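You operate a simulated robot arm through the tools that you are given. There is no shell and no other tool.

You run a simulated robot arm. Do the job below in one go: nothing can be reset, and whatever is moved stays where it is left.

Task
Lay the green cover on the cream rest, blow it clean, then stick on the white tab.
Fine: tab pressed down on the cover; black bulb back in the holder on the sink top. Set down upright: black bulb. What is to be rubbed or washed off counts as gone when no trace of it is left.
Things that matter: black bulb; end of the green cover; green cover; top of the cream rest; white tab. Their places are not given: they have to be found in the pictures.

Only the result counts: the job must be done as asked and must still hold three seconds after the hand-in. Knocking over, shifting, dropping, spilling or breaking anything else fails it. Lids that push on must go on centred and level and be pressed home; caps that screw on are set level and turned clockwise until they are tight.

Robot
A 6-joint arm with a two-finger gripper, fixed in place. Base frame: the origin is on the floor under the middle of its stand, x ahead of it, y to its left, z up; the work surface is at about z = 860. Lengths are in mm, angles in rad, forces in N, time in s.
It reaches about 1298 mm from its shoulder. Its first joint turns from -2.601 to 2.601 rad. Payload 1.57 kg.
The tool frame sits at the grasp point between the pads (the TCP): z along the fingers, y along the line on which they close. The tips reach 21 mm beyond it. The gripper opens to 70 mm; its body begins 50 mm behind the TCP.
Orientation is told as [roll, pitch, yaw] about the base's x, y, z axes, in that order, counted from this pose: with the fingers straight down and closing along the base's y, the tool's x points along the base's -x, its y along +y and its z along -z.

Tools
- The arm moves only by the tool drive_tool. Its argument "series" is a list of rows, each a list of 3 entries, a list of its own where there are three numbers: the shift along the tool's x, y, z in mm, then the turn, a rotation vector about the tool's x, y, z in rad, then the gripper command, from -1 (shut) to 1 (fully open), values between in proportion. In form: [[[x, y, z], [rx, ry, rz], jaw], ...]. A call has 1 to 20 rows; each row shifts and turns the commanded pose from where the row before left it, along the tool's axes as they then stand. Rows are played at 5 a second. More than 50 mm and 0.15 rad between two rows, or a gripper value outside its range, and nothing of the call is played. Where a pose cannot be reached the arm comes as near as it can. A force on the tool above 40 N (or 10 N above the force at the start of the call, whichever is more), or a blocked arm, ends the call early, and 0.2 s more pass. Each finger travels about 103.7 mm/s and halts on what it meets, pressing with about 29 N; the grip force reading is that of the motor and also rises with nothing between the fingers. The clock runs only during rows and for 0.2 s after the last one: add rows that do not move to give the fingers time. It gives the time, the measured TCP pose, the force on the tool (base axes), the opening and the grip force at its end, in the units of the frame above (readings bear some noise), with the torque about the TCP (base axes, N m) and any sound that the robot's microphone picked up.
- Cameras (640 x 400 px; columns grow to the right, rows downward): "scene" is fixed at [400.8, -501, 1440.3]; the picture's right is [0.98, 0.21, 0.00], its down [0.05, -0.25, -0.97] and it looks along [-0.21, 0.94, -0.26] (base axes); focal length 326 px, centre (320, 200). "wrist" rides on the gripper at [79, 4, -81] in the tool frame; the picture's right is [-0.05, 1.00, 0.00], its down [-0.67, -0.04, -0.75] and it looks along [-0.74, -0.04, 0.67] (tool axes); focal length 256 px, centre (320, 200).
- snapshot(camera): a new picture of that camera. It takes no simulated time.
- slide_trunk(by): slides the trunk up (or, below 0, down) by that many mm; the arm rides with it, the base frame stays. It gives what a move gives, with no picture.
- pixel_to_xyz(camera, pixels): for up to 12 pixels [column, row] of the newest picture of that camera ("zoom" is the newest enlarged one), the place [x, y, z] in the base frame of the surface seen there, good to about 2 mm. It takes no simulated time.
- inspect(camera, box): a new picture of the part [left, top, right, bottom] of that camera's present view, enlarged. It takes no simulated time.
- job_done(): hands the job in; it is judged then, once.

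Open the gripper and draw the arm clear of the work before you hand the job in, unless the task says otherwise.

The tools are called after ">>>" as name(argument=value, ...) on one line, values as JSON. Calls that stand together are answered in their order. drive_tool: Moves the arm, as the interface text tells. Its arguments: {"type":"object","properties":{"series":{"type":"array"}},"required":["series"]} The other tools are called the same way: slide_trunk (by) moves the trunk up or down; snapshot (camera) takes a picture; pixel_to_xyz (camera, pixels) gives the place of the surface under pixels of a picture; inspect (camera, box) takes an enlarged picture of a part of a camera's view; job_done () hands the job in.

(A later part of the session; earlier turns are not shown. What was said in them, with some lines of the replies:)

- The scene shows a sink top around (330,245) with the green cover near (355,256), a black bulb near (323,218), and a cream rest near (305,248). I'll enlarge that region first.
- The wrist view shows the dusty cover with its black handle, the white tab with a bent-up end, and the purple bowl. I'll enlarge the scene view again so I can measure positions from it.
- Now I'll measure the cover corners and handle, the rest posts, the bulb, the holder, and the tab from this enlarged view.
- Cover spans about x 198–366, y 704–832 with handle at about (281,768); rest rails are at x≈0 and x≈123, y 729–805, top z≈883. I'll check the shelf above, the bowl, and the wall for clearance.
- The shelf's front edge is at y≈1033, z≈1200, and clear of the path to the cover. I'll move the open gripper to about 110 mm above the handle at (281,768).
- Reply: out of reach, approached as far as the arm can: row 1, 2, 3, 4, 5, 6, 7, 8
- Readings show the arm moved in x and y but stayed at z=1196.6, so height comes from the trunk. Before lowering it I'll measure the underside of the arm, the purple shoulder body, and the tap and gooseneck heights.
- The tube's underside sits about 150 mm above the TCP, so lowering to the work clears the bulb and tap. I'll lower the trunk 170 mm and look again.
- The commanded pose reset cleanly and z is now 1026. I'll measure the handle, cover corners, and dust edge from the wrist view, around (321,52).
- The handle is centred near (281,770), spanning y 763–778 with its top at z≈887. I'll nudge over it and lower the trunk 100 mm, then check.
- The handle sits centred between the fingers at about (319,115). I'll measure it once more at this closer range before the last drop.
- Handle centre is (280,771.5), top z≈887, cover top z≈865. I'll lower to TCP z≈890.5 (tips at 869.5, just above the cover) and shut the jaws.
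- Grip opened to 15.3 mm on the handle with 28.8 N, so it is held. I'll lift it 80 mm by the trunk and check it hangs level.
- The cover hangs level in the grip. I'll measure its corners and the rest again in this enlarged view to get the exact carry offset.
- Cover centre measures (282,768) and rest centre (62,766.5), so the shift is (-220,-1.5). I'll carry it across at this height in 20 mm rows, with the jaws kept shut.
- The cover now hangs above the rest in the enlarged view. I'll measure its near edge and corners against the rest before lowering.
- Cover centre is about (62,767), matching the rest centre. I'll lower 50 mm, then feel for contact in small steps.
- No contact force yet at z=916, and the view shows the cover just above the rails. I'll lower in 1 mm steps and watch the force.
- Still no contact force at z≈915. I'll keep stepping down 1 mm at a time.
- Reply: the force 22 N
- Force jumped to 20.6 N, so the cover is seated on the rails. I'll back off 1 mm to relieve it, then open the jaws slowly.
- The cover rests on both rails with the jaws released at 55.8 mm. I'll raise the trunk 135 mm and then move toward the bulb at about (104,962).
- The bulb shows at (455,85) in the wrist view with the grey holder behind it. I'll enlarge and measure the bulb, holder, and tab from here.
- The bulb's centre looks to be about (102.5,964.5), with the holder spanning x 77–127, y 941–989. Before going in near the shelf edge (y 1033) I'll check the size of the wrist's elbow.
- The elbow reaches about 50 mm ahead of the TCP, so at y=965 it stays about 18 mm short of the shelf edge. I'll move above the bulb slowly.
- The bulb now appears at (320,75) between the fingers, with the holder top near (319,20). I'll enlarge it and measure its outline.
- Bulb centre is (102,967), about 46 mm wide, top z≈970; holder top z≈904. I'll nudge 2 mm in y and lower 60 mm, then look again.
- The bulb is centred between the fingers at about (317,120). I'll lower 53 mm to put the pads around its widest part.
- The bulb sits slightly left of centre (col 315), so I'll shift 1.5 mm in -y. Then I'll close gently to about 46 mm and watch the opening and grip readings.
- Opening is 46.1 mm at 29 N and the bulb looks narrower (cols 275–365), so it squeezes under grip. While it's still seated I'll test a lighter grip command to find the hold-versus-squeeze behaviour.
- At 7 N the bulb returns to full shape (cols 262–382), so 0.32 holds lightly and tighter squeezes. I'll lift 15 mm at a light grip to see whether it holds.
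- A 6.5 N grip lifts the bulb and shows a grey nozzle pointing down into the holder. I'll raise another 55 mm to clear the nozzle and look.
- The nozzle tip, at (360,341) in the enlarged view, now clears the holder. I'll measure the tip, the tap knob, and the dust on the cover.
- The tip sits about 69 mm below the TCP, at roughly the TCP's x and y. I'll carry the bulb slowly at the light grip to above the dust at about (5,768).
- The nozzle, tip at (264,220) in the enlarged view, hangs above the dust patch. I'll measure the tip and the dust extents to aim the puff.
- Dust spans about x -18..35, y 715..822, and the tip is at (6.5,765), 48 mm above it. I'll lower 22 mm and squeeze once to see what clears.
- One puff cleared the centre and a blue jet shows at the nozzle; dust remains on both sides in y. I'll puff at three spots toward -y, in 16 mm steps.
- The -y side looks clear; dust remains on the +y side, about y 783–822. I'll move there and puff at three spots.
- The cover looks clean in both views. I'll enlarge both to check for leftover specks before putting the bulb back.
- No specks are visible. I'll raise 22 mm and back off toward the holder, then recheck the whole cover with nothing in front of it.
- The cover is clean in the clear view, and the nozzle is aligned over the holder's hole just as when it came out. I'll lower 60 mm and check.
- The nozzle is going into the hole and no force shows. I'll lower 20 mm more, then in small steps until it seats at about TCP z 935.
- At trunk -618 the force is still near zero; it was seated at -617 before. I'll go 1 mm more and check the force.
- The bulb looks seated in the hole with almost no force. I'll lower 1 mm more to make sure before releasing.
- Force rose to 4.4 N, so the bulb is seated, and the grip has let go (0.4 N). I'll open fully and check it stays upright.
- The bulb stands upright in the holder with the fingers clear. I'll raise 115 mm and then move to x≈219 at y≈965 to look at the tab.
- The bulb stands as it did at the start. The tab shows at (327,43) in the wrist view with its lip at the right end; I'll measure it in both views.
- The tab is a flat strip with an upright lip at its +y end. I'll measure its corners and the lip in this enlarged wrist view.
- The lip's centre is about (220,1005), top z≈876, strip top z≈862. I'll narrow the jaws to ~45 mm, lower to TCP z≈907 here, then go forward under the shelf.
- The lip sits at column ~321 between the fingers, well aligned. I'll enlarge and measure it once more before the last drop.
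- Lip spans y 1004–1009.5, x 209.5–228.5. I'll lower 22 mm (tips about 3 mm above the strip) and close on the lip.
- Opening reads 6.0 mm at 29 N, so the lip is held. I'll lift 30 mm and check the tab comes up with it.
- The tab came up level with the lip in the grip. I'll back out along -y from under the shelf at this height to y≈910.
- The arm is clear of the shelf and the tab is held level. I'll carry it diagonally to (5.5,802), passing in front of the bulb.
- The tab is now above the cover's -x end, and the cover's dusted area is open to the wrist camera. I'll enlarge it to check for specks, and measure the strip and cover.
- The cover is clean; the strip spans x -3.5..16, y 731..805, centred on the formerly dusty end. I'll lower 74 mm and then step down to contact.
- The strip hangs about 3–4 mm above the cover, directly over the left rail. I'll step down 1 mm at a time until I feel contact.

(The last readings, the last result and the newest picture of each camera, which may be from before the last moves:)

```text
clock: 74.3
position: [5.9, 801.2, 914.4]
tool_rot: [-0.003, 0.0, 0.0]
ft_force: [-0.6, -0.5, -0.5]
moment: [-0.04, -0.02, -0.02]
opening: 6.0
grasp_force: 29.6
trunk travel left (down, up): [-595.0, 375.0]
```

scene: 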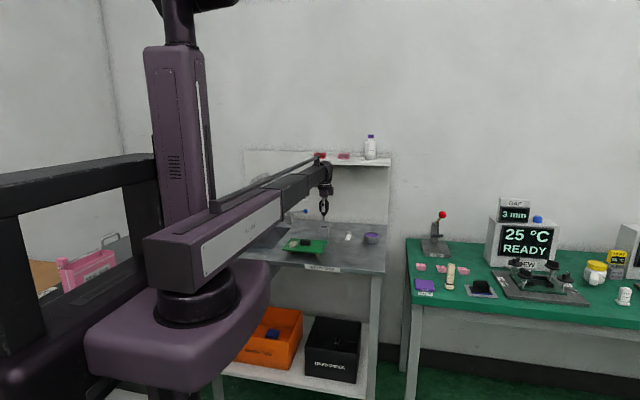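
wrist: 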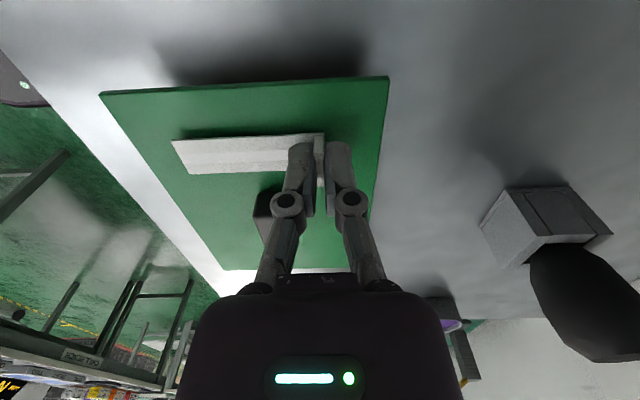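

No contact force yet at z≈914.4. I'll continue in 1 mm steps.

>>> slide_trunk(by=-1)

>>> slide_trunk(by=-0.7)

```text
clock: 74.8
position: [4.0, 800.9, 915.2]
tool_rot: [0.0, -0.001, 0.0]
ft_force: [0.2, 0.2, 5.2]
moment: [-0.05, -0.03, -0.02]
opening: 5.8
grasp_force: 28.6
trunk travel left (down, up): [-594.0, 376.0]
```

```text
clock: 75.3
position: [5.8, 801.1, 913.5]
tool_rot: [0.002, 0.0, -0.002]
ft_force: [0.3, 2.4, 12.9]
moment: [0.05, -0.01, 0.01]
opening: 6.0
grasp_force: 29.3
trunk travel left (down, up): [-594.0, 376.0]
```

Force is 12.9 N, so the tab is on the cover. I'll press slightly harder, then look.

>>> slide_trunk(by=-0.5)

>>> inspect(camera="scene", box=[270, 220, 350, 270])

>>> snapshot(camera="wrist")

```text
clock: 75.8
position: [6.3, 800.3, 913.0]
tool_rot: [0.001, 0.001, 0.001]
ft_force: [-0.6, 3.3, 19.7]
moment: [0.02, -0.03, -0.02]
opening: 5.9
grasp_force: 29.2
trunk travel left (down, up): [-593.0, 377.0]
```

```text
8.00 times, centred on (310, 245) of scene
```

zoom: 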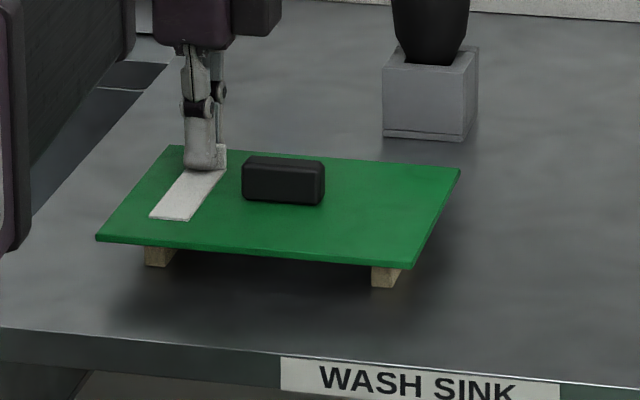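

```text
taken
```

wrist: 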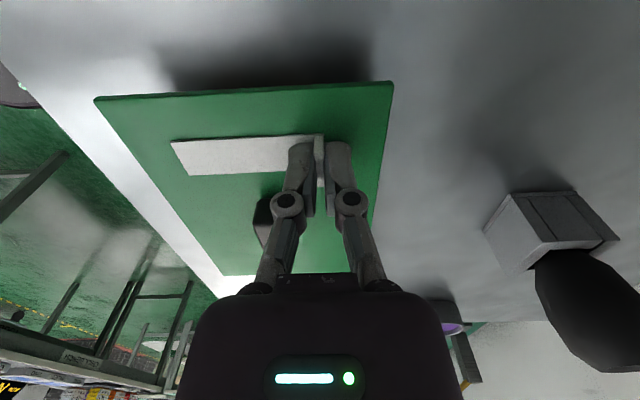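

The strip lies flat at 19.7 N. I'll ease off about 1.2 mm so there is little load, then open the jaws slowly.

>>> slide_trunk(by=1.2)

>>> drive_tool(series=[[[0, 0, 0], [0, 0, 0], -0.8], [[0, 0, 0], [0, 0, 0], -0.7], [[0, 0, 0], [0, 0, 0], -0.5], [[0, 0, 0], [0, 0, 0], -0.3], [[0, 0, 0], [0, 0, 0], -0.3]])

>>> snapshot(camera="wrist")

>>> inspect(camera="scene", box=[270, 220, 350, 270])

```text
clock: 76.3
position: [5.5, 800.2, 913.6]
tool_rot: [0.0, 0.001, -0.001]
ft_force: [-0.4, -0.3, 5.8]
moment: [0.0, 0.01, -0.04]
opening: 5.8
grasp_force: 29.0
trunk travel left (down, up): [-594.0, 376.0]
```

```text
clock: 77.5
position: [4.7, 801.1, 913.0]
tool_rot: [0.001, 0.001, 0.001]
ft_force: [-0.8, -0.4, 0.0]
moment: [0.0, -0.01, -0.01]
opening: 24.5
grasp_force: 0.0
trunk travel left (down, up): [-594.0, 376.0]
```

```text
taken
```

wrist: 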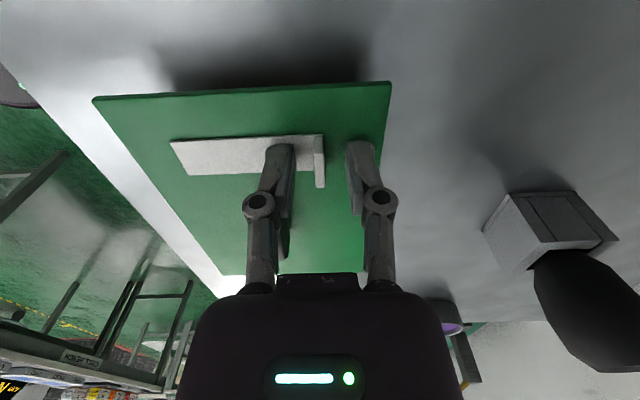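

```text
8.00 times, centred on (310, 245) of scene
```

zoom: 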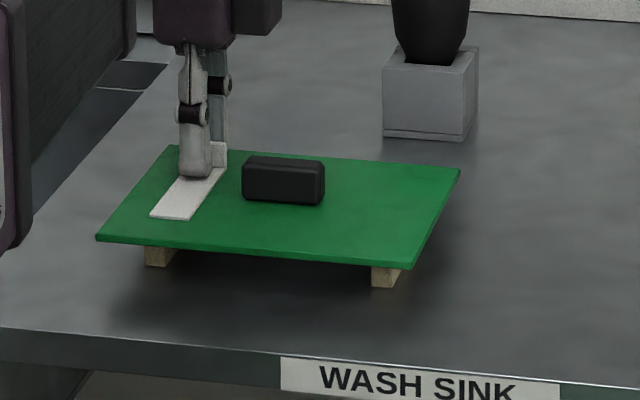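

The jaws are free of the lip and the tab stays flat. I'll raise 40 mm, then close the fingers so I can press the strip along its length.

>>> slide_trunk(by=40)

>>> drive_tool(series=[[[0, -8, 0], [0, 0, 0], -0.3], [[0, -12, 0], [0, 0, 0], -1], [[0, -12, 0], [0, 0, 0], -1], [[0, -3, 0], [0, 0, 0], -1], [[0, 0, 0], [0, 0, 0], -1]])

>>> snapshot(camera="wrist")

>>> inspect(camera="scene", box=[270, 220, 350, 270])

```text
clock: 78.3
position: [6.3, 800.9, 952.8]
tool_rot: [0.002, -0.002, 0.001]
ft_force: [0.3, 0.5, 0.2]
moment: [0.0, -0.01, -0.01]
opening: 24.4
grasp_force: 0.0
trunk travel left (down, up): [-634.0, 336.0]
```

```text
clock: 79.5
position: [5.6, 764.5, 953.6]
tool_rot: [0.0, 0.0, 0.0]
ft_force: [-0.4, -0.1, -0.1]
moment: [-0.03, 0.01, 0.02]
opening: 0.0
grasp_force: 28.3
trunk travel left (down, up): [-634.0, 336.0]
```

```text
taken
```

wrist: 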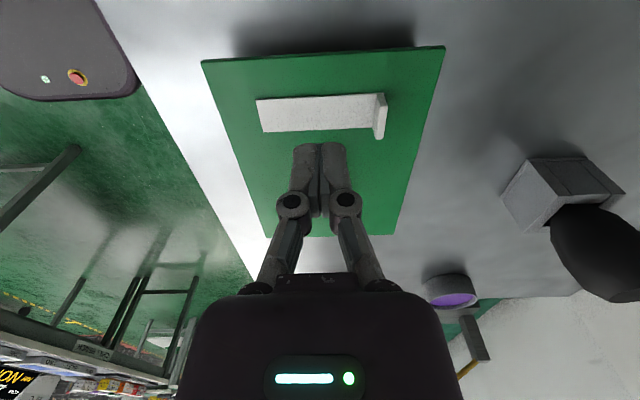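

```text
8.00 times, centred on (310, 245) of scene
```

zoom: 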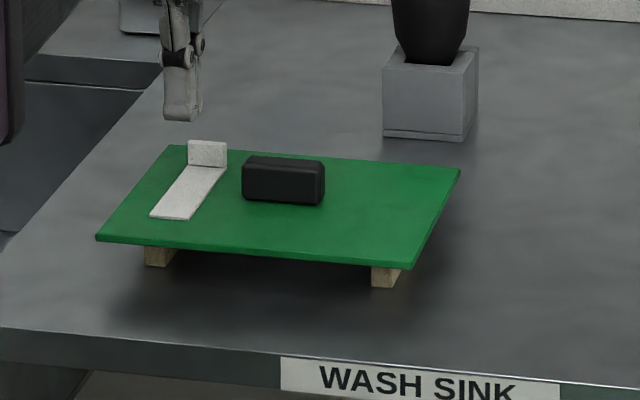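

The tab lies flat, centred under the closed fingertips at about (5.6,764.5). I'll lower 37 mm then step down to press the middle of the strip.

>>> slide_trunk(by=-37)

>>> slide_trunk(by=-2)

>>> slide_trunk(by=-1)

```text
clock: 80.3
position: [5.7, 765.0, 916.0]
tool_rot: [0.0, 0.001, 0.0]
ft_force: [0.5, 0.3, 0.3]
moment: [0.0, 0.03, -0.01]
opening: 0.0
grasp_force: 28.9
trunk travel left (down, up): [-597.0, 373.0]
```

```text
clock: 80.9
position: [4.0, 764.8, 913.9]
tool_rot: [0.001, -0.001, 0.0]
ft_force: [-0.5, -0.2, -0.3]
moment: [-0.03, 0.0, -0.01]
opening: 0.0
grasp_force: 28.6
trunk travel left (down, up): [-595.0, 375.0]
```

```text
clock: 81.4
position: [4.8, 765.3, 912.8]
tool_rot: [-0.001, 0.0, -0.001]
ft_force: [-0.6, 0.3, 0.0]
moment: [0.01, 0.01, 0.02]
opening: 0.0
grasp_force: 28.5
trunk travel left (down, up): [-594.0, 376.0]
```

No contact yet at z≈912.8. I'll keep stepping down 1 mm at a time.

>>> slide_trunk(by=-1)

>>> slide_trunk(by=-0.7)

```text
clock: 81.9
position: [3.5, 766.1, 911.2]
tool_rot: [0.001, 0.001, 0.001]
ft_force: [0.0, 0.8, -0.9]
moment: [0.01, -0.03, 0.0]
opening: 0.0
grasp_force: 28.6
trunk travel left (down, up): [-593.0, 377.0]
```

```text
clock: 82.4
position: [5.5, 766.2, 911.3]
tool_rot: [0.0, -0.002, 0.0]
ft_force: [-0.2, -0.1, 0.4]
moment: [0.0, 0.0, -0.01]
opening: 0.0
grasp_force: 28.3
trunk travel left (down, up): [-593.0, 377.0]
```

Still no contact at z≈911.3. I'll step down further and watch the force.

>>> slide_trunk(by=-0.7)

>>> slide_trunk(by=-0.7)

```text
clock: 82.9
position: [5.1, 766.5, 909.9]
tool_rot: [-0.001, 0.001, 0.0]
ft_force: [0.2, 0.3, -0.2]
moment: [0.01, 0.0, 0.01]
opening: 5.8
grasp_force: 28.5
trunk travel left (down, up): [-592.0, 378.0]
```

```text
clock: 83.4
position: [4.4, 765.4, 909.2]
tool_rot: [0.002, 0.0, 0.001]
ft_force: [0.2, 0.4, 3.8]
moment: [0.01, -0.03, -0.02]
opening: 5.8
grasp_force: 29.0
trunk travel left (down, up): [-591.0, 379.0]
```

The opening reads 5.8 mm though the fingers were shut, which is unexpected. I'll look before doing anything else.

>>> snapshot(camera="wrist")

>>> inspect(camera="scene", box=[270, 220, 350, 270])

>>> inspect(camera="wrist", box=[160, 60, 400, 210])

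```text
taken
```

wrist: 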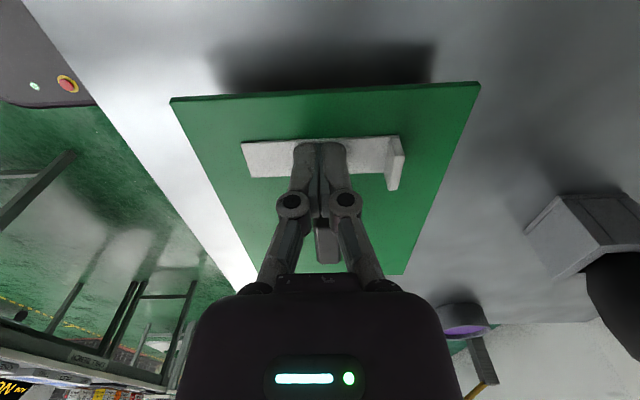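

```text
8.00 times, centred on (310, 245) of scene
```

zoom: 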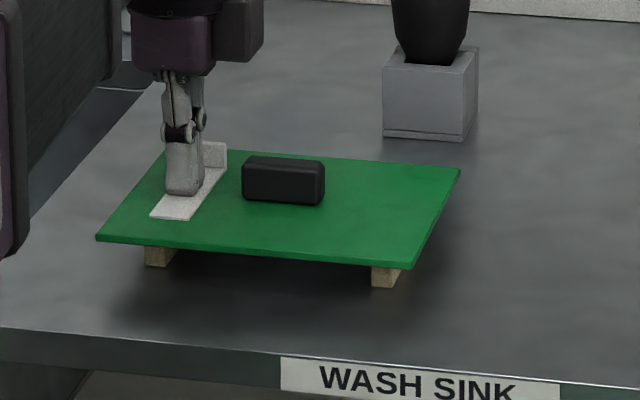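

```text
2.67 times, centred on (280, 135) of wrist
```

zoom: 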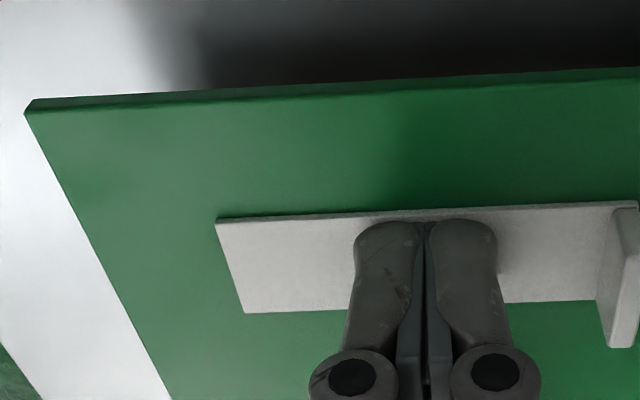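

The tab hasn't moved and the fingertips rest on the strip; the small gap appears to be the tips spreading on contact. I'll press a little further and watch the force.

>>> slide_trunk(by=-0.5)

>>> slide_trunk(by=-0.5)

>>> inspect(camera="wrist", box=[160, 60, 400, 210])

```text
clock: 83.9
position: [4.5, 764.9, 909.5]
tool_rot: [0.0, 0.0, -0.001]
ft_force: [0.8, 0.6, 7.2]
moment: [0.02, 0.01, 0.0]
opening: 6.1
grasp_force: 29.4
trunk travel left (down, up): [-591.0, 379.0]
```

```text
clock: 84.4
position: [4.5, 765.4, 910.4]
tool_rot: [-0.001, -0.001, 0.0]
ft_force: [0.6, 1.0, 10.4]
moment: [0.04, -0.02, -0.02]
opening: 6.4
grasp_force: 28.2
trunk travel left (down, up): [-590.0, 380.0]
```

```text
2.67 times, centred on (280, 135) of wrist
```

zoom: 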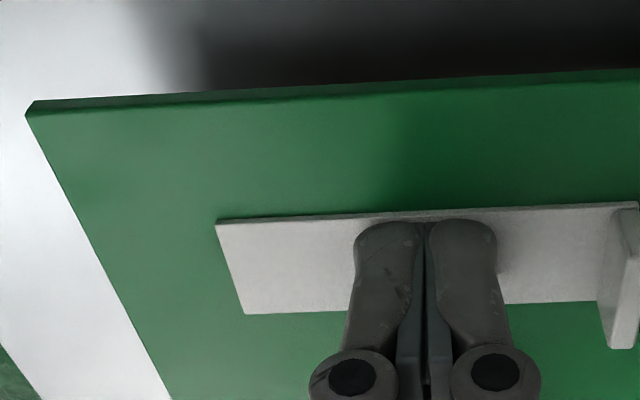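

Force is 10.4 N with the tab unmoved. I'll press on to about 20 N, then hold briefly.

>>> slide_trunk(by=-0.7)

>>> slide_trunk(by=-0.6)

```text
clock: 84.9
position: [5.2, 764.7, 909.2]
tool_rot: [-0.001, -0.001, 0.001]
ft_force: [0.5, 2.3, 19.5]
moment: [0.02, -0.01, 0.03]
opening: 5.6
grasp_force: 28.8
trunk travel left (down, up): [-590.0, 380.0]
```

```text
clock: 85.4
position: [5.9, 763.5, 909.2]
tool_rot: [0.002, -0.001, 0.0]
ft_force: [1.0, 2.3, 26.5]
moment: [0.06, 0.02, 0.0]
opening: 5.7
grasp_force: 28.8
trunk travel left (down, up): [-589.0, 381.0]
```

26.5 N pressed on the strip's middle. I'll ease off to zero load, open slightly in case the tips hold the strip, and then rise.

>>> slide_trunk(by=2.5)

>>> drive_tool(series=[[[0, 0, 0], [0, 0, 0], -0.7], [[0, 0, 0], [0, 0, 0], -0.5], [[0, 0, 0], [0, 0, 0], -0.5]])

>>> inspect(camera="wrist", box=[160, 60, 400, 210])

```text
clock: 86.0
position: [4.0, 765.3, 909.7]
tool_rot: [-0.001, 0.0, 0.0]
ft_force: [-0.5, -1.6, 3.6]
moment: [0.0, -0.01, 0.0]
opening: 6.2
grasp_force: 28.3
trunk travel left (down, up): [-592.0, 378.0]
```

```text
clock: 86.8
position: [4.9, 764.6, 910.5]
tool_rot: [0.0, 0.0, -0.001]
ft_force: [-0.4, 0.4, 5.0]
moment: [-0.02, 0.01, -0.01]
opening: 17.9
grasp_force: 0.2
trunk travel left (down, up): [-592.0, 378.0]
```

```text
2.67 times, centred on (280, 135) of wrist
```

zoom: 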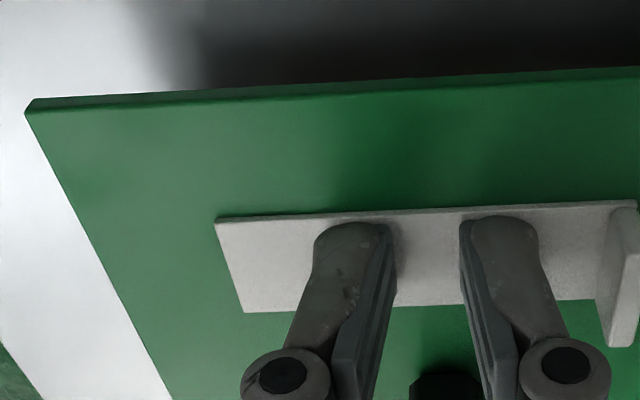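

The tab is unmoved with the fingers apart. I'll raise 60 mm and inspect the result.

>>> slide_trunk(by=60)

>>> snapshot(camera="wrist")

>>> inspect(camera="scene", box=[278, 227, 334, 262])

```text
clock: 87.8
position: [5.0, 766.5, 970.3]
tool_rot: [0.001, -0.001, -0.001]
ft_force: [0.0, 0.4, 0.2]
moment: [0.01, -0.02, -0.01]
opening: 17.5
grasp_force: 0.0
trunk travel left (down, up): [-652.0, 318.0]
```

```text
taken
```

wrist: 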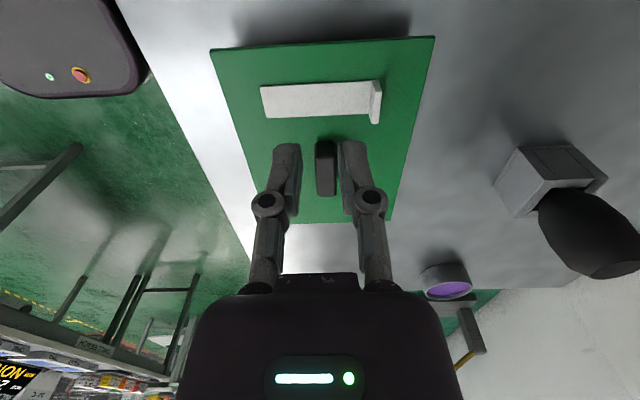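

```text
11.43 times, centred on (306, 244) of scene
```

zoom: 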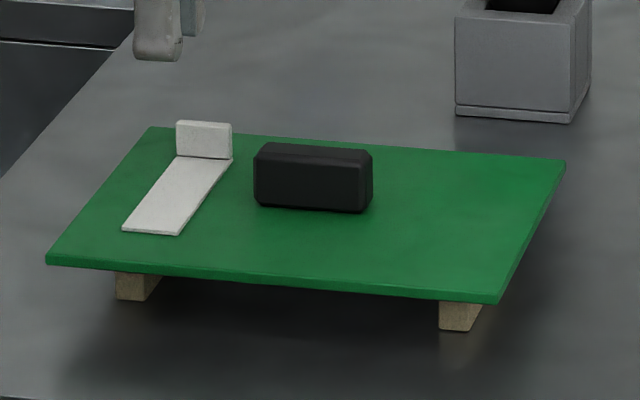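

The tab lies flat on the clean cover, which sits on both rails. I'll raise further, draw the arm back with the jaws open, and do a final check.

>>> slide_trunk(by=180)

>>> drive_tool(series=[[[0, -15, 0], [0, 0, 0], 0], [[0, -20, 0], [0, 0, 0], 0.5], [[0, -20, 0], [0, 0, 0], 1], [[0, -20, 0], [0, 0, 0], 1], [[0, -20, 0], [0, 0, 0], 1], [[0, -20, 0], [0, 0, 0], 1], [[0, -20, 0], [0, 0, 0], 1], [[0, -15, 0], [0, 0, 0], 1], [[0, 0, 0], [0, 0, 0], 1]])

>>> snapshot(camera="wrist")

>>> inspect(camera="scene", box=[260, 195, 388, 275])

>>> inspect(camera="scene", box=[278, 232, 326, 262])

```text
clock: 89.8
position: [4.4, 765.9, 1150.5]
tool_rot: [0.001, -0.001, 0.001]
ft_force: [0.4, 0.0, -0.2]
moment: [0.0, 0.05, 0.01]
opening: 17.5
grasp_force: 0.1
trunk travel left (down, up): [-832.0, 138.0]
```

```text
clock: 91.8
position: [4.6, 615.0, 1149.6]
tool_rot: [-0.002, 0.001, 0.0]
ft_force: [0.3, -0.5, 0.2]
moment: [0.02, 0.01, -0.04]
opening: 70.0
grasp_force: 0.1
trunk travel left (down, up): [-832.0, 138.0]
```

```text
taken
```

wrist: 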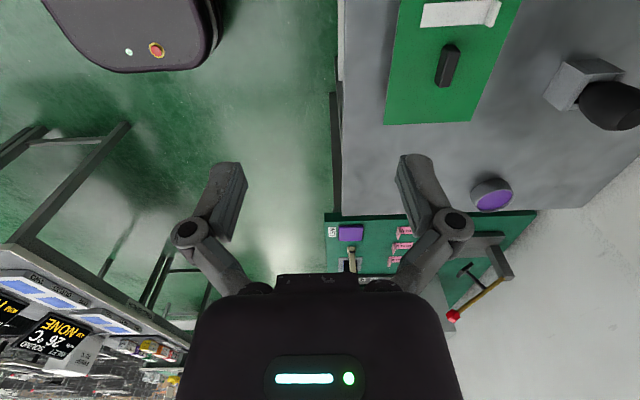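

```text
5.00 times, centred on (324, 235) of scene
```

zoom: 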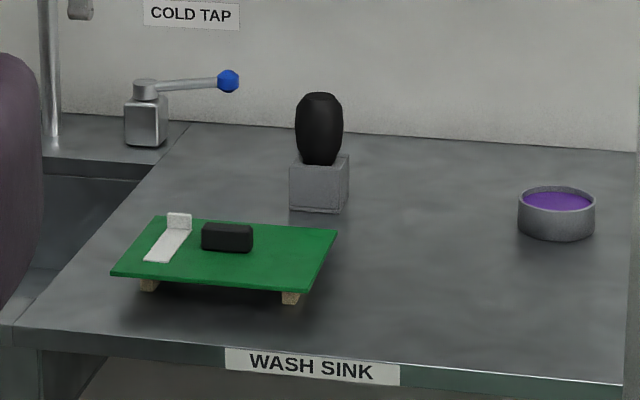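

```text
13.33 times, centred on (302, 247) of scene
```

zoom: 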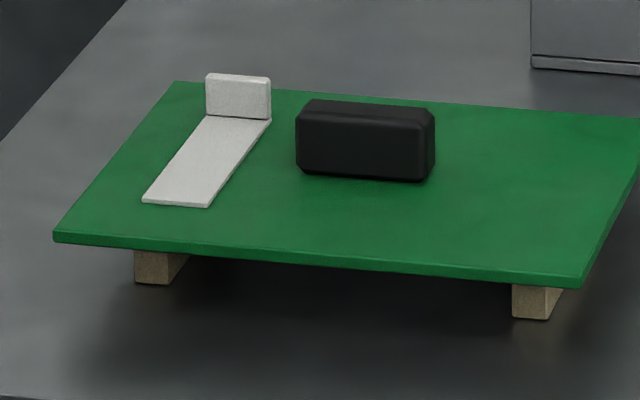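

The final views show the clean cover on both rails, the tab flat on its end, and the bulb upright in its holder. The tap and bowl are unmoved, the jaws are open and the arm is clear, so I'm handing in.

>>> job_done()

```text
The job is handed in.
```

The job is done and handed in; I haven't seen the judge's result.

- **Cover:** the green cover rests on both rails of the cream rest, centred on it as far as the pictures show.
- **Cleaning:** seven puffs from the black bulb cleared the dust. I saw no trace of it in enlarged views from either camera.
- **Tab:** the white tab lies flat on the end of the cover where the dust had been. I pressed it with about 20 N through its lip and then about 26 N on the middle of the strip. The task didn't say which end to use, so I chose the dusty one.
- **Bulb:** it is back upright in its holder on the sink top.

During the second press the closed fingertips spread about 6 mm on the strip. The tab didn't visibly move. The gripper is open, the arm is drawn clear, and I saw nothing else out of place on the sink top.
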